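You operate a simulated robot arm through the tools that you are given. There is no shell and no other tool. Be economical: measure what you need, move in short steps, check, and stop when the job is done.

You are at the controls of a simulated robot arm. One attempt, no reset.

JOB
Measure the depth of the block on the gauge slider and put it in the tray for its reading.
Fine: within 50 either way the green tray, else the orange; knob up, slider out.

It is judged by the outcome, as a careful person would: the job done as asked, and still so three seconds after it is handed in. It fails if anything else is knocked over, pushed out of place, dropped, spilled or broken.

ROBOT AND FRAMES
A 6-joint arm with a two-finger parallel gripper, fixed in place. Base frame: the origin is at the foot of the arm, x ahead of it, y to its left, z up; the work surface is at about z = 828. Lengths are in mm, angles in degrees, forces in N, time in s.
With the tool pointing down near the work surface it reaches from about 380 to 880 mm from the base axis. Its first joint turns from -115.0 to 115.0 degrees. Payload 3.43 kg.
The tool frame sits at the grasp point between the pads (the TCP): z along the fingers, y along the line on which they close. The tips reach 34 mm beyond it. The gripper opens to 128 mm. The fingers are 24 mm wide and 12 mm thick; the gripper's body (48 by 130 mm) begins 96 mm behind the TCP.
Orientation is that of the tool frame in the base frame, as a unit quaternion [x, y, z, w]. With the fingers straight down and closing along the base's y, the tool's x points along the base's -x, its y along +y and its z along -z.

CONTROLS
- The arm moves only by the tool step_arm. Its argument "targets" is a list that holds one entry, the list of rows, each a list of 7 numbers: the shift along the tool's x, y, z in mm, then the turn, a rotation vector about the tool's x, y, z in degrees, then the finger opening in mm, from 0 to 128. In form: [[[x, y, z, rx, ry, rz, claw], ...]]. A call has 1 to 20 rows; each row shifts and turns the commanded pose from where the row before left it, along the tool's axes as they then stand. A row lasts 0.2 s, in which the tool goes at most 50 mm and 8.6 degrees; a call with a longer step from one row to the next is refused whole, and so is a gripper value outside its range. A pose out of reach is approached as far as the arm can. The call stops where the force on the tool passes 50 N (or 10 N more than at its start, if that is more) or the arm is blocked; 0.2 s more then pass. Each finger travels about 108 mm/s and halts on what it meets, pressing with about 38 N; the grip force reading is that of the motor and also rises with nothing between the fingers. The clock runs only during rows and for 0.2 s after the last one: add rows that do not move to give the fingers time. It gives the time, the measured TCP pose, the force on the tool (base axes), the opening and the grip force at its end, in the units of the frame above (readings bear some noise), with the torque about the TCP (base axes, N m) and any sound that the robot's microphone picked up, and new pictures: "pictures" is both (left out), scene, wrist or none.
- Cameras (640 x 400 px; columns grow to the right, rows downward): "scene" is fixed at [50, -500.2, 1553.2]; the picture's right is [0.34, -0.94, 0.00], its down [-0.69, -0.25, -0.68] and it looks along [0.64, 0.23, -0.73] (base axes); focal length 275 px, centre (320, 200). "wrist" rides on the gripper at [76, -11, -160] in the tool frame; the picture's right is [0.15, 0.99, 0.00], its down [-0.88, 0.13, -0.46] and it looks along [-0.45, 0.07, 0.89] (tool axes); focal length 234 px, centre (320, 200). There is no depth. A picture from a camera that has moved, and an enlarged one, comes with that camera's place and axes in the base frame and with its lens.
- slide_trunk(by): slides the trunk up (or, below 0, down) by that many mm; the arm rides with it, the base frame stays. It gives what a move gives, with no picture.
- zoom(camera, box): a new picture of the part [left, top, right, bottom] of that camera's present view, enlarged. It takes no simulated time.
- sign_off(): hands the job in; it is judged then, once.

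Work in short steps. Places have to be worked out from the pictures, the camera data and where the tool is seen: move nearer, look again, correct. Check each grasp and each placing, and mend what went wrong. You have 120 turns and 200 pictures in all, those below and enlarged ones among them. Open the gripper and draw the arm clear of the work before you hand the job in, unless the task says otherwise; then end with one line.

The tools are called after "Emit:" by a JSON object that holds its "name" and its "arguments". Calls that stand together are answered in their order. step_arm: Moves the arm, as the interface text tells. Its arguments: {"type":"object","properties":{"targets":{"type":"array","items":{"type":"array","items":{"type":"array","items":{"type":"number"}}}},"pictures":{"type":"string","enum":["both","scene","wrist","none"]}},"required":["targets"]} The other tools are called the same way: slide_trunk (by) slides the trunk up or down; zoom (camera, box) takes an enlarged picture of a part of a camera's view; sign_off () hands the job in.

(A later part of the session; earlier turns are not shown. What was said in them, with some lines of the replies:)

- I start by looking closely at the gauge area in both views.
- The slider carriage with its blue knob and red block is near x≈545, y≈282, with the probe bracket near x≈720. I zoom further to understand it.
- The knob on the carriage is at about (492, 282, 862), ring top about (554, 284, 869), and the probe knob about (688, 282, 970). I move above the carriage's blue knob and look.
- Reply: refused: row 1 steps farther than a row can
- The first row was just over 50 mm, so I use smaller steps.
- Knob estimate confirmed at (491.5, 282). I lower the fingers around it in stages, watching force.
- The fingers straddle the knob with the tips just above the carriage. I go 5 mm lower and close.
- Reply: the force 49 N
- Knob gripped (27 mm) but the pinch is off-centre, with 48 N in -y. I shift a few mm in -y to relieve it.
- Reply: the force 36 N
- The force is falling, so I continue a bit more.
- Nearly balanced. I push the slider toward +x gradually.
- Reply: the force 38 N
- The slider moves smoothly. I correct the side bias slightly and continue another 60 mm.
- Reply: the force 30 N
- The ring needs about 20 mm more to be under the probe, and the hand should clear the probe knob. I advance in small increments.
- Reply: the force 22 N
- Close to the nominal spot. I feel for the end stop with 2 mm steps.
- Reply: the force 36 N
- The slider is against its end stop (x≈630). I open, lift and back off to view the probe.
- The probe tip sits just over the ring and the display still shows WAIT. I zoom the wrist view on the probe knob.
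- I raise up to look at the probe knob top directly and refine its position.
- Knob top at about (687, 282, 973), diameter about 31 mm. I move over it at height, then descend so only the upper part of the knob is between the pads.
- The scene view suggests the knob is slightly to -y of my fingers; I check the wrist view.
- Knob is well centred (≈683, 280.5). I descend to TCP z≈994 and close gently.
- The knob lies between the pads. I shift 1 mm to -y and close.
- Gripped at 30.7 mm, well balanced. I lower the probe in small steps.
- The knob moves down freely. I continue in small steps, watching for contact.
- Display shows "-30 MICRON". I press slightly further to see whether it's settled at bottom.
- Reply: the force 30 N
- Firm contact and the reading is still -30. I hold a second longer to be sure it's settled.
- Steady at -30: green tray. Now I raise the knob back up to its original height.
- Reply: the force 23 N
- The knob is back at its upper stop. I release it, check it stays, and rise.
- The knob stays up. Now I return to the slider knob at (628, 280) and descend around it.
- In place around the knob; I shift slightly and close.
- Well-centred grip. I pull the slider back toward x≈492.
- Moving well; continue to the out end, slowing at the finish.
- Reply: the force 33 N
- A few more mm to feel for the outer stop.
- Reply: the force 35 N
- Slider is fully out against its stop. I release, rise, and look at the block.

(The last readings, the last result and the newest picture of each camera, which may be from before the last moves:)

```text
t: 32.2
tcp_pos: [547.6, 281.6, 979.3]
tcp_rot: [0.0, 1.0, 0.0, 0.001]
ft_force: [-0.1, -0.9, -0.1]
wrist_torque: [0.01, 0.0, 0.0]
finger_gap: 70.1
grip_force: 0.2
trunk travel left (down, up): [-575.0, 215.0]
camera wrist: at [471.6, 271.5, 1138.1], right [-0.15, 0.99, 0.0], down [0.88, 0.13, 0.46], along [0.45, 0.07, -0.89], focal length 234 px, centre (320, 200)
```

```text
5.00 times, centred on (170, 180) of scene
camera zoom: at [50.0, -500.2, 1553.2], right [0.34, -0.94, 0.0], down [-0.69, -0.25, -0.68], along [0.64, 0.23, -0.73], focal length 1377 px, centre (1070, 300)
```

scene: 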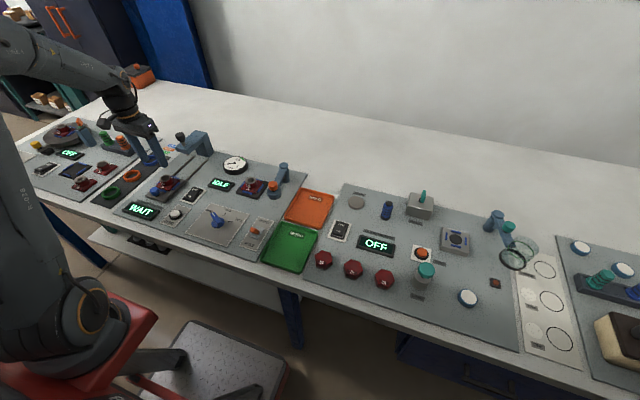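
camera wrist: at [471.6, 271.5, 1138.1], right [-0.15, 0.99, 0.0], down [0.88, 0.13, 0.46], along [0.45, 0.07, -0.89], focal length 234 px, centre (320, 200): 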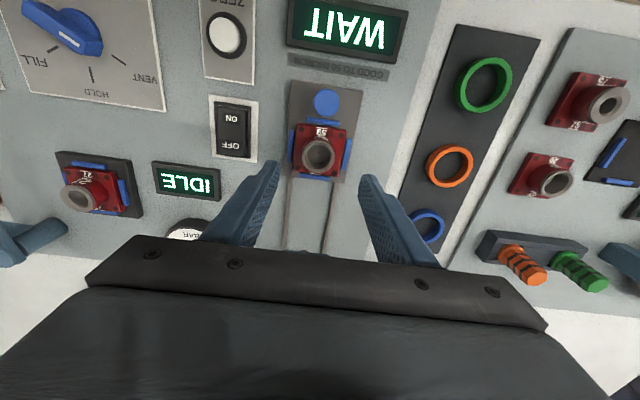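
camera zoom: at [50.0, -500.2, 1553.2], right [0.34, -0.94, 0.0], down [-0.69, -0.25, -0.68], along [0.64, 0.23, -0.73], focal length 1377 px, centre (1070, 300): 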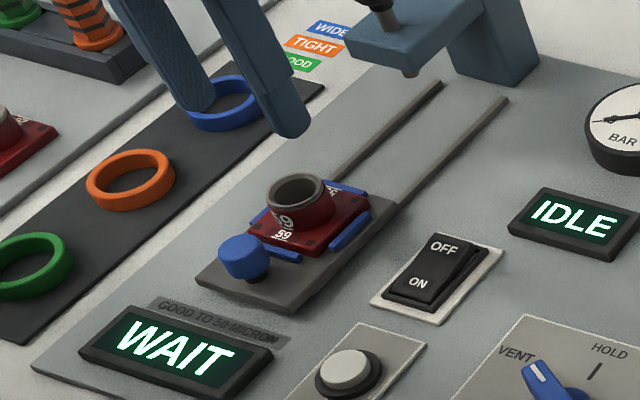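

Ring centre at about (552.5, 280.5), outer diameter ~38 mm. I align and descend with the gap at 56, stopping with tips above the blue guides.

Emit:
{"name": "step_arm", "arguments": {"targets": [[[-5, -0.8, 20, 0, 0, 0, 60], [0, 0, 40, 0, 0, 0, 56], [0, 0, 22, 0, 0, 0, 56], [0, 0, 6, 0, 0, 0, 56], [0, 0, 0, 0, 0, 0, 56]]], "pictures": "wrist"}}

Emit:
{"name": "zoom", "arguments": {"camera": "scene", "box": [130, 140, 210, 220]}}

Emit:
{"name": "zoom", "arguments": {"camera": "wrist", "box": [250, 120, 390, 260]}}

```text
t: 33.4
tcp_pos: [553.8, 279.5, 891.8]
tcp_rot: [0.0, 1.0, 0.0, 0.001]
ft_force: [-1.3, 0.5, 0.3]
wrist_torque: [-0.02, -0.03, -0.01]
finger_gap: 56.0
grip_force: 0.1
trunk travel left (down, up): [-575.0, 215.0]
camera wrist: at [477.4, 270.3, 1051.4], right [-0.15, 0.99, 0.0], down [0.88, 0.13, 0.46], along [0.45, 0.07, -0.89], focal length 234 px, centre (320, 200)
```

wrist: 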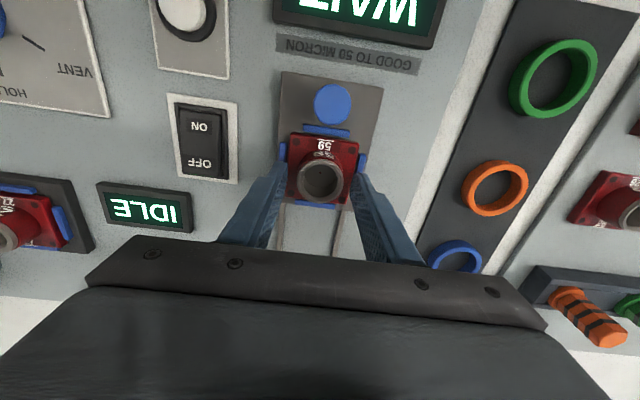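

```text
5.00 times, centred on (170, 180) of scene
camera zoom: at [50.0, -500.2, 1553.2], right [0.34, -0.94, 0.0], down [-0.69, -0.25, -0.68], along [0.64, 0.23, -0.73], focal length 1377 px, centre (1070, 300)
```

zoom: 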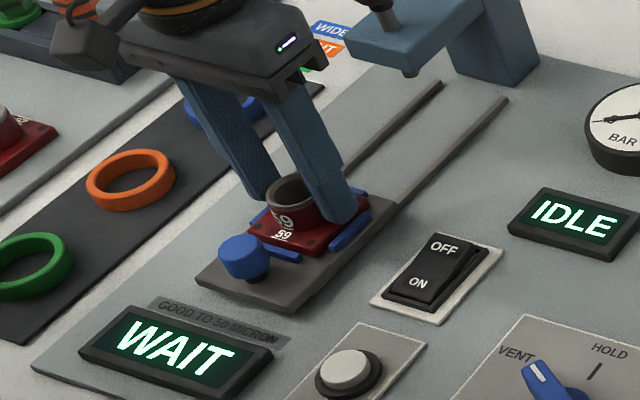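

```text
2.86 times, centred on (320, 190) of wrist
camera zoom: at [477.4, 270.3, 1051.4], right [-0.15, 0.99, 0.0], down [0.88, 0.13, 0.46], along [0.45, 0.07, -0.89], focal length 669 px, centre (320, 229)
```

zoom: 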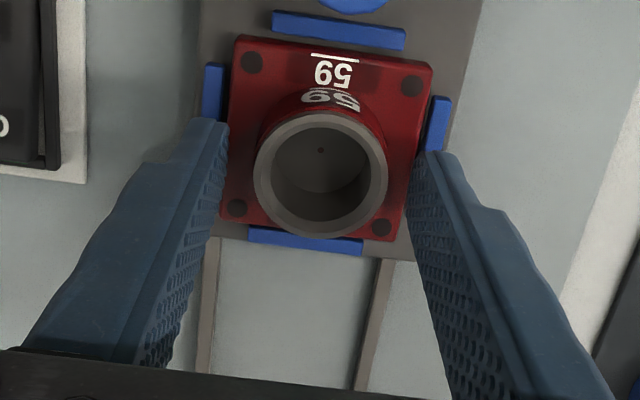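

Ring is between the pads. I go 3 mm lower, narrow, then close gently.

Emit:
{"name": "step_arm", "arguments": {"targets": [[[1, 0.5, 3, 0, 0, 0, 50], [0, 0, 0, 0, 0, 0, 44], [0, 0, 0, 0, 0, 0, 38], [0, 0, 0, 0, 0, 0, 32], [0, 0, 0, 0, 0, 0, 28], [0, 0, 0, 0, 0, 0, 28]]], "pictures": "none"}}

Emit:
{"name": "zoom", "arguments": {"camera": "scene", "box": [130, 140, 210, 220]}}

```text
t: 34.8
tcp_pos: [552.2, 281.1, 889.9]
tcp_rot: [0.001, 1.0, 0.0, 0.0]
ft_force: [-0.3, -1.3, 0.6]
wrist_torque: [0.04, -0.01, 0.03]
finger_gap: 39.5
grip_force: 37.4
trunk travel left (down, up): [-575.0, 215.0]
```

```text
5.00 times, centred on (170, 180) of scene
camera zoom: at [50.0, -500.2, 1553.2], right [0.34, -0.94, 0.0], down [-0.69, -0.25, -0.68], along [0.64, 0.23, -0.73], focal length 1377 px, centre (1070, 300)
```

zoom: 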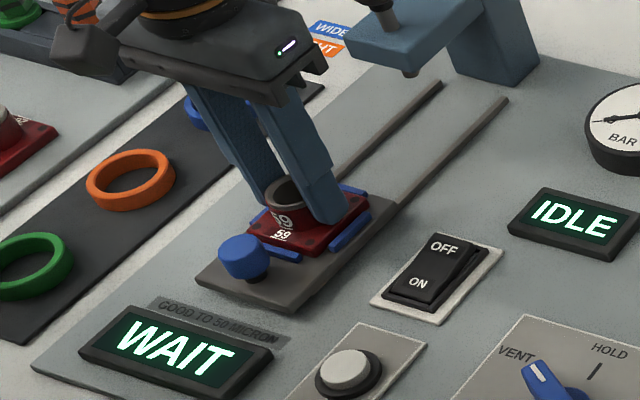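

Ring gripped at 39.5 mm. I lift slowly.

Emit:
{"name": "step_arm", "arguments": {"targets": [[[0, 0, -5, 0, 0, 0, 28], [0, 0, -10, 0, 0, 0, 28], [0, 0, -20, 0, 0, 0, 28], [0, 0, -30, 0, 0, 0, 28], [0, 0, -35, 0, 0, 0, 28], [0, 0, 0, 0, 0, 0, 28]]], "pictures": "both"}}

Emit:
{"name": "zoom", "arguments": {"camera": "scene", "box": [120, 110, 240, 220]}}

```text
t: 36.2
tcp_pos: [553.7, 280.7, 988.9]
tcp_rot: [0.0, 1.0, 0.0, 0.0]
ft_force: [0.5, 0.7, -3.2]
wrist_torque: [0.01, 0.03, 0.0]
finger_gap: 39.5
grip_force: 38.1
trunk travel left (down, up): [-575.0, 215.0]
camera wrist: at [476.4, 270.4, 1148.8], right [-0.15, 0.99, 0.0], down [0.88, 0.13, 0.46], along [0.45, 0.07, -0.89], focal length 234 px, centre (320, 200)
```

scene: 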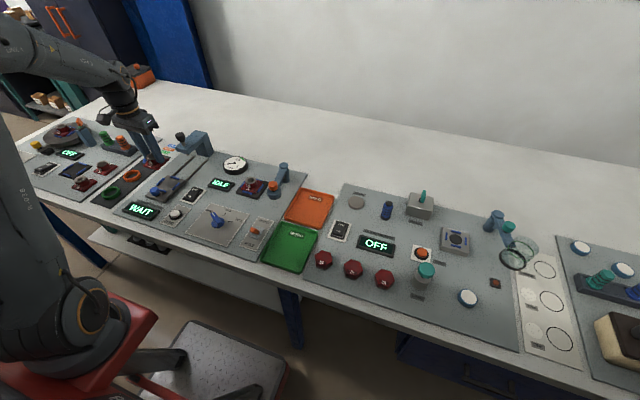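
wrist: 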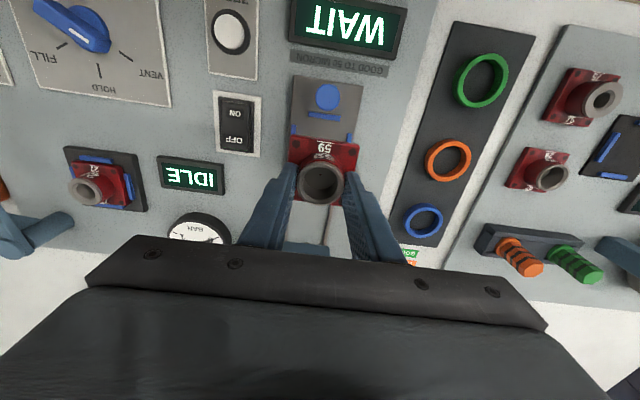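

```text
3.64 times, centred on (180, 165) of scene
camera zoom: at [50.0, -500.2, 1553.2], right [0.34, -0.94, 0.0], down [-0.69, -0.25, -0.68], along [0.64, 0.23, -0.73], focal length 1002 px, centre (829, 327)
```

zoom: 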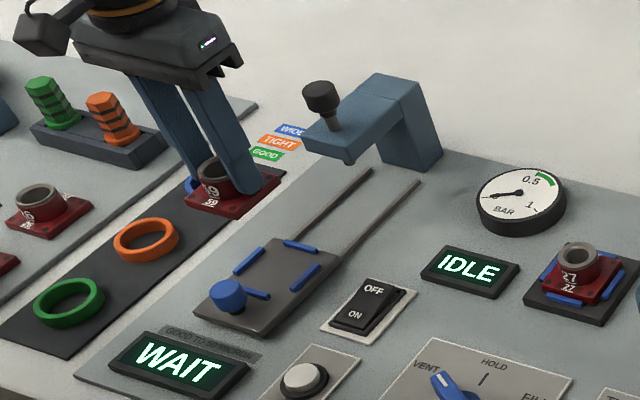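

The block is held and the slider is out with knob up. I raise it and carry it toward the green tray, estimated at (467, -246).

Emit:
{"name": "step_arm", "arguments": {"targets": [[[0, 0, -35, 0, 0, 0, 28], [0, 0, -35, 0, 0, 0, 28], [0, 0, -35, 0, 0, 0, 28], [6.7, -38, 0, 0, 0, 0, 28], [6.7, -38, 0, 0, 0, 0, 28], [6.7, -38, 0, 0, 0, 0, 28], [6.7, -38, 0, 0, 0, 0, 28], [6.7, -38, 0, 0, 0, 0, 28], [6.7, -38, 0, 0, 0, 0, 28], [6.7, -38, 0, 0, 0, 0, 28], [6.7, -38, 0, 0, 0, 0, 28], [6.7, -38, 0, 0, 0, 0, 28], [6.7, -38, 0, 0, 0, 0, 28], [6.7, -38, 0, 0, 0, 0, 28], [0, 0, 0, 0, 0, 0, 28]]], "pictures": "both"}}

```text
t: 39.4
tcp_pos: [479.4, -138.5, 1094.1]
tcp_rot: [-0.001, 1.0, -0.001, 0.0]
ft_force: [0.4, -0.3, -3.4]
wrist_torque: [0.0, 0.05, -0.01]
finger_gap: 39.5
grip_force: 37.8
trunk travel left (down, up): [-575.0, 215.0]
camera wrist: at [402.5, -148.7, 1252.9], right [-0.15, 0.99, 0.0], down [0.88, 0.13, 0.46], along [0.45, 0.07, -0.89], focal length 234 px, centre (320, 200)
```

scene: 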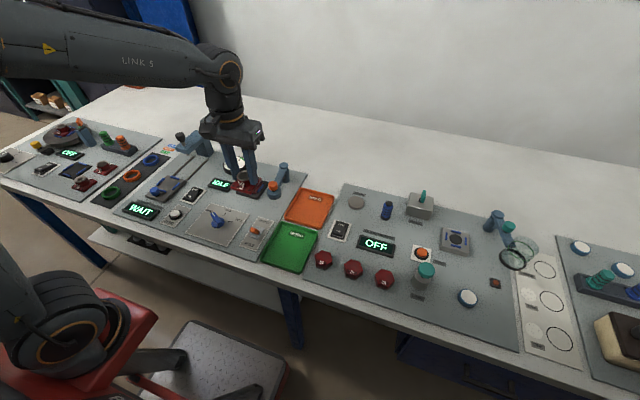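
wrist: 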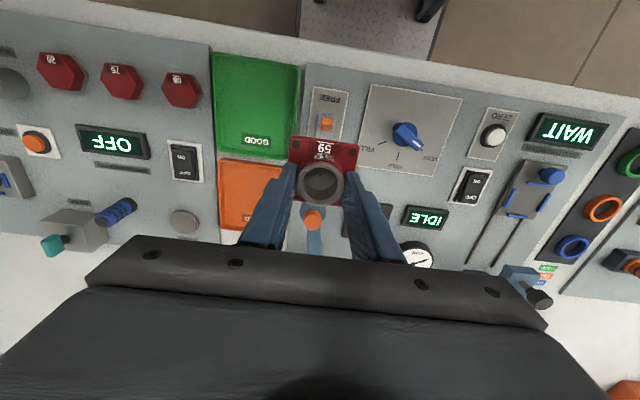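

Green tray centre refined to (459, -248). I move above it.

Emit:
{"name": "step_arm", "arguments": {"targets": [[[7, -37, 0, 0, 0, 0, 28], [7, -37, 0, 0, 0, 0, 28], [6.4, -35.5, 0, 0, 0, 0, 28], [0, 0, 40, 0, 0, 0, 28], [0, 0, 40, 0, 0, 0, 28], [0, 0, 0, 0, 0, 0, 28]]], "pictures": "both"}}

```text
t: 40.8
tcp_pos: [459.1, -248.0, 1015.0]
tcp_rot: [0.0, 1.0, 0.0, 0.0]
ft_force: [0.4, 0.7, -3.5]
wrist_torque: [-0.02, -0.03, 0.0]
finger_gap: 39.4
grip_force: 37.8
trunk travel left (down, up): [-575.0, 215.0]
camera wrist: at [382.0, -258.9, 1174.5], right [-0.15, 0.99, 0.0], down [0.88, 0.13, 0.46], along [0.45, 0.07, -0.89], focal length 234 px, centre (320, 200)
```

scene: 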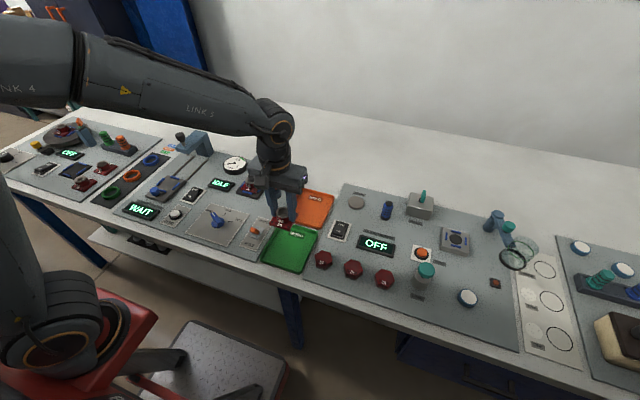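
wrist: 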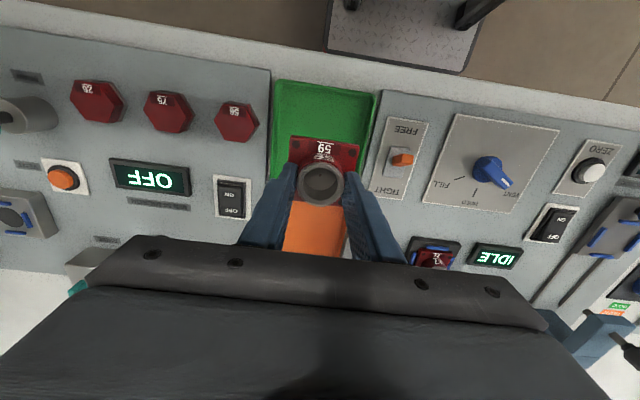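

Aligned over the green tray. I descend to ~905 and check.

Emit:
{"name": "step_arm", "arguments": {"targets": [[[0, 0, 40, 0, 0, 0, 28], [0, 0, 40, 0, 0, 0, 28], [0, 0, 25, 0, 0, 0, 28], [0, 0, 0, 0, 0, 0, 28]]], "pictures": "wrist"}}

Emit:
{"name": "zoom", "arguments": {"camera": "scene", "box": [230, 170, 350, 290]}}

```text
t: 41.8
tcp_pos: [457.9, -247.7, 909.1]
tcp_rot: [0.0, 1.0, 0.001, 0.0]
ft_force: [-0.5, -1.0, -3.3]
wrist_torque: [-0.02, -0.01, 0.0]
finger_gap: 39.5
grip_force: 37.9
trunk travel left (down, up): [-575.0, 215.0]
camera wrist: at [381.7, -256.9, 1068.6], right [-0.15, 0.99, 0.0], down [0.88, 0.13, 0.46], along [0.45, 0.07, -0.89], focal length 234 px, centre (320, 200)
```

wrist: 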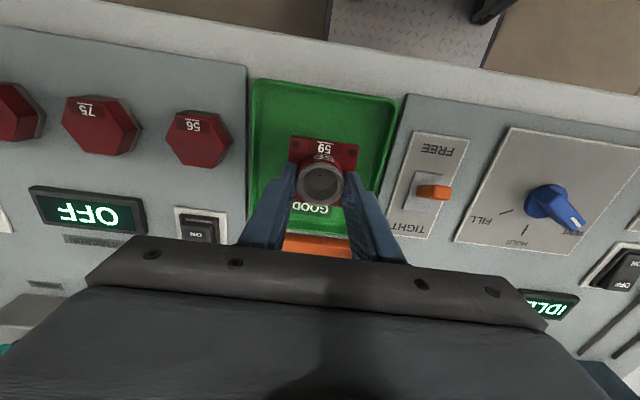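

```text
3.33 times, centred on (290, 230) of scene
camera zoom: at [50.0, -500.2, 1553.2], right [0.34, -0.94, 0.0], down [-0.69, -0.25, -0.68], along [0.64, 0.23, -0.73], focal length 918 px, centre (420, 100)
```

zoom: 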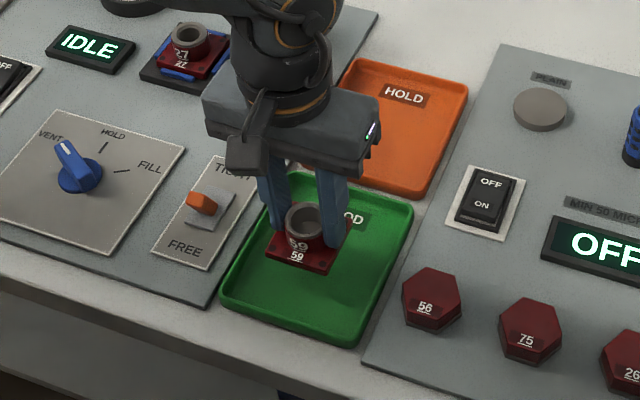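

Nicely inside the tray. I lower in small steps to feel for the floor.

Emit:
{"name": "step_arm", "arguments": {"targets": [[[0, 0, 8, 0, 0, 0, 28], [0, 0, 6, 0, 0, 0, 28], [0, 0, 4, 0, 0, 0, 28], [0, 0, 3, 0, 0, 0, 28], [0, 0, 0, 0, 0, 0, 28]]], "pictures": "none"}}

```text
t: 43.0
tcp_pos: [458.0, -247.3, 887.4]
tcp_rot: [0.0, 1.0, -0.001, 0.0]
ft_force: [0.0, 0.1, -3.6]
wrist_torque: [-0.02, 0.0, 0.01]
finger_gap: 39.5
grip_force: 38.0
trunk travel left (down, up): [-575.0, 215.0]
```

No contact yet; I continue by 2 mm steps.

Emit:
{"name": "step_arm", "arguments": {"targets": [[[0, 0, 2, 0, 0, 0, 28], [0, 0, 2, 0, 0, 0, 28], [0, 0, 2, 0, 0, 0, 28], [0, 0, 0, 0, 0, 0, 28]]], "pictures": "none"}}

Emit:
{"name": "zoom", "arguments": {"camera": "scene", "box": [250, 200, 330, 280]}}

```text
t: 44.0
tcp_pos: [457.3, -248.3, 882.6]
tcp_rot: [0.0, 1.0, 0.001, 0.0]
ft_force: [0.6, -1.1, -3.2]
wrist_torque: [-0.03, -0.01, 0.0]
finger_gap: 39.6
grip_force: 38.3
trunk travel left (down, up): [-575.0, 215.0]
```

```text
5.00 times, centred on (290, 240) of scene
camera zoom: at [50.0, -500.2, 1553.2], right [0.34, -0.94, 0.0], down [-0.69, -0.25, -0.68], along [0.64, 0.23, -0.73], focal length 1377 px, centre (470, 0)
```

zoom: 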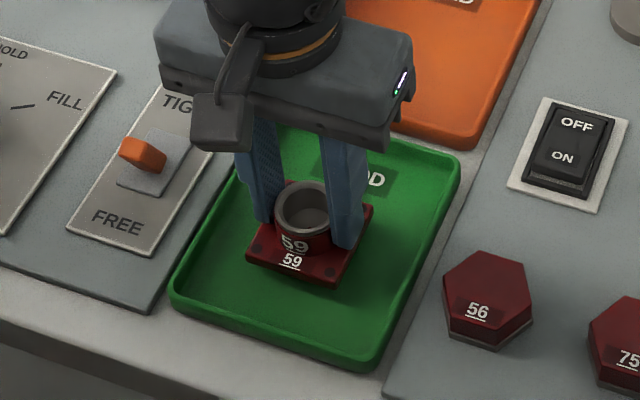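

Still hanging; continue with 2 mm steps.

Emit:
{"name": "step_arm", "arguments": {"targets": [[[0, 0, 2, 0, 0, 0, 28], [0, 0, 2, 0, 0, 0, 28], [0, 0, 0, 0, 0, 0, 28]]], "pictures": "none"}}

```text
t: 44.8
tcp_pos: [457.2, -247.5, 876.7]
tcp_rot: [0.001, 1.0, -0.001, 0.0]
ft_force: [-0.1, 0.5, -2.2]
wrist_torque: [0.0, -0.01, 0.0]
finger_gap: 39.5
grip_force: 38.1
trunk travel left (down, up): [-575.0, 215.0]
```

Emit:
{"name": "step_arm", "arguments": {"targets": [[[0, 0, 1.5, 0, 0, 0, 28], [0, 0, 1.5, 0, 0, 0, 28], [0, 0, 0, 0, 0, 0, 28]]], "pictures": "none"}}

```text
t: 45.6
tcp_pos: [457.9, -247.2, 874.7]
tcp_rot: [0.001, 1.0, 0.0, -0.001]
ft_force: [-1.2, 0.3, -2.4]
wrist_torque: [0.01, 0.0, 0.01]
finger_gap: 39.4
grip_force: 37.8
trunk travel left (down, up): [-575.0, 215.0]
```

Weight is still on the tool, though slightly reduced; I continue.

Emit:
{"name": "step_arm", "arguments": {"targets": [[[0, 0, 1.5, 0, 0, 0, 28], [0, 0, 1.5, 0, 0, 0, 28], [0, 0, 0, 0, 0, 0, 28]]], "pictures": "none"}}

Emit:
{"name": "zoom", "arguments": {"camera": "scene", "box": [250, 200, 330, 280]}}

```text
t: 46.4
tcp_pos: [457.9, -247.5, 870.7]
tcp_rot: [0.001, 1.0, 0.0, 0.0]
ft_force: [-0.2, -0.6, -2.8]
wrist_torque: [0.01, 0.03, 0.03]
finger_gap: 39.4
grip_force: 38.4
trunk travel left (down, up): [-575.0, 215.0]
```

```text
5.00 times, centred on (290, 240) of scene
camera zoom: at [50.0, -500.2, 1553.2], right [0.34, -0.94, 0.0], down [-0.69, -0.25, -0.68], along [0.64, 0.23, -0.73], focal length 1377 px, centre (470, 0)
```

zoom: 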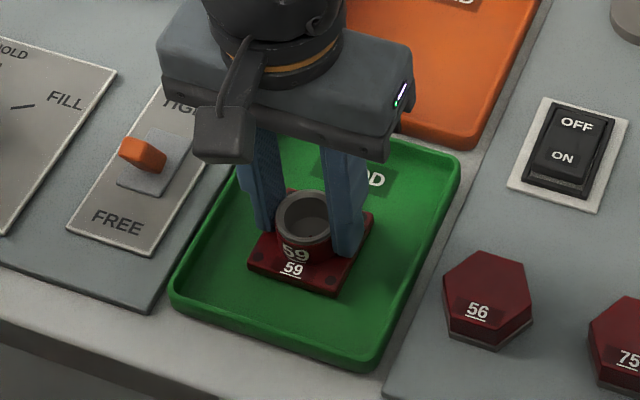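

Almost on the floor; two more small steps.

Emit:
{"name": "step_arm", "arguments": {"targets": [[[0, 0, 1.2, 0, 0, 0, 28], [0, 0, 1.2, 0, 0, 0, 28], [0, 0, 0, 0, 0, 0, 28]]], "pictures": "none"}}

```text
t: 47.2
tcp_pos: [458.1, -248.2, 870.4]
tcp_rot: [0.0, 1.0, 0.0, 0.002]
ft_force: [1.7, 0.8, 6.2]
wrist_torque: [0.29, 0.23, -0.08]
finger_gap: 39.4
grip_force: 37.6
trunk travel left (down, up): [-575.0, 215.0]
```

Contact with the floor (+6 N). I open slowly and then rise.

Emit:
{"name": "step_arm", "arguments": {"targets": [[[0, 0, 0, 0, 0, 0, 42], [0, 0, 0, 0, 0, 0, 50], [0, 0, 0, 0, 0, 0, 56], [0, 0, -10, 0, 0, 0, 56], [0, 0, -30, 0, 0, 0, 56], [0, 0, -45, 0, 0, 0, 56], [0, 0, -45, 0, 0, 0, 56], [0, 0, -45, 0, 0, 0, 56], [0, 0, -45, 0, 0, 0, 56], [0, 0, 0, 0, 0, 0, 56]]], "pictures": "both"}}

Emit:
{"name": "zoom", "arguments": {"camera": "scene", "box": [110, 110, 340, 290]}}

```text
t: 49.4
tcp_pos: [455.5, -247.6, 1090.3]
tcp_rot: [0.0, 1.0, -0.001, 0.001]
ft_force: [-0.1, -0.3, -0.1]
wrist_torque: [-0.01, 0.01, 0.01]
finger_gap: 56.3
grip_force: 0.0
trunk travel left (down, up): [-575.0, 215.0]
camera wrist: at [380.1, -258.0, 1249.4], right [-0.15, 0.99, 0.0], down [0.88, 0.13, 0.46], along [0.45, 0.07, -0.89], focal length 234 px, centre (320, 200)
```

scene: 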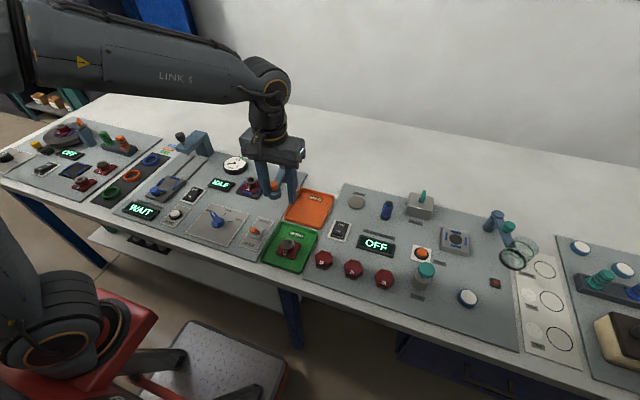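
wrist: 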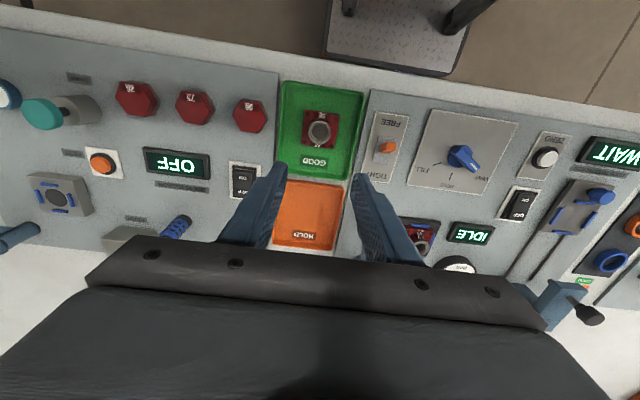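

```text
2.22 times, centred on (225, 200) of scene
camera zoom: at [50.0, -500.2, 1553.2], right [0.34, -0.94, 0.0], down [-0.69, -0.25, -0.68], along [0.64, 0.23, -0.73], focal length 612 px, centre (531, 200)
```

zoom: 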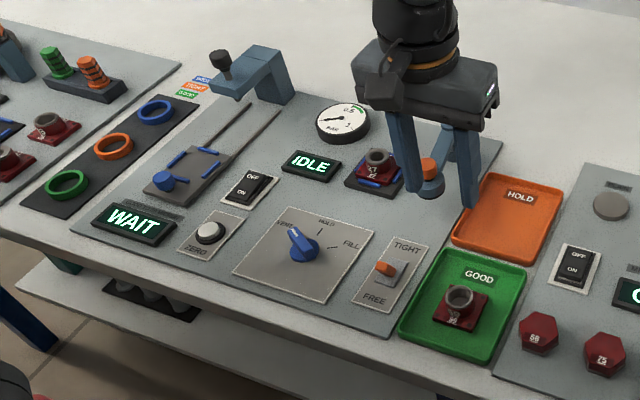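

The block is flat in the green tray, the probe knob is up, the slider is out, and the arm is clear with the gripper open. I hand in.

Emit:
{"name": "sign_off", "arguments": {}}

```text
The job is handed in.
```

The block read -30 micron, which is within 50, so it is in the green (GOOD) tray; the knob is up, the slider is out, and the arm is clear with the gripper open. I did not press ZERO.
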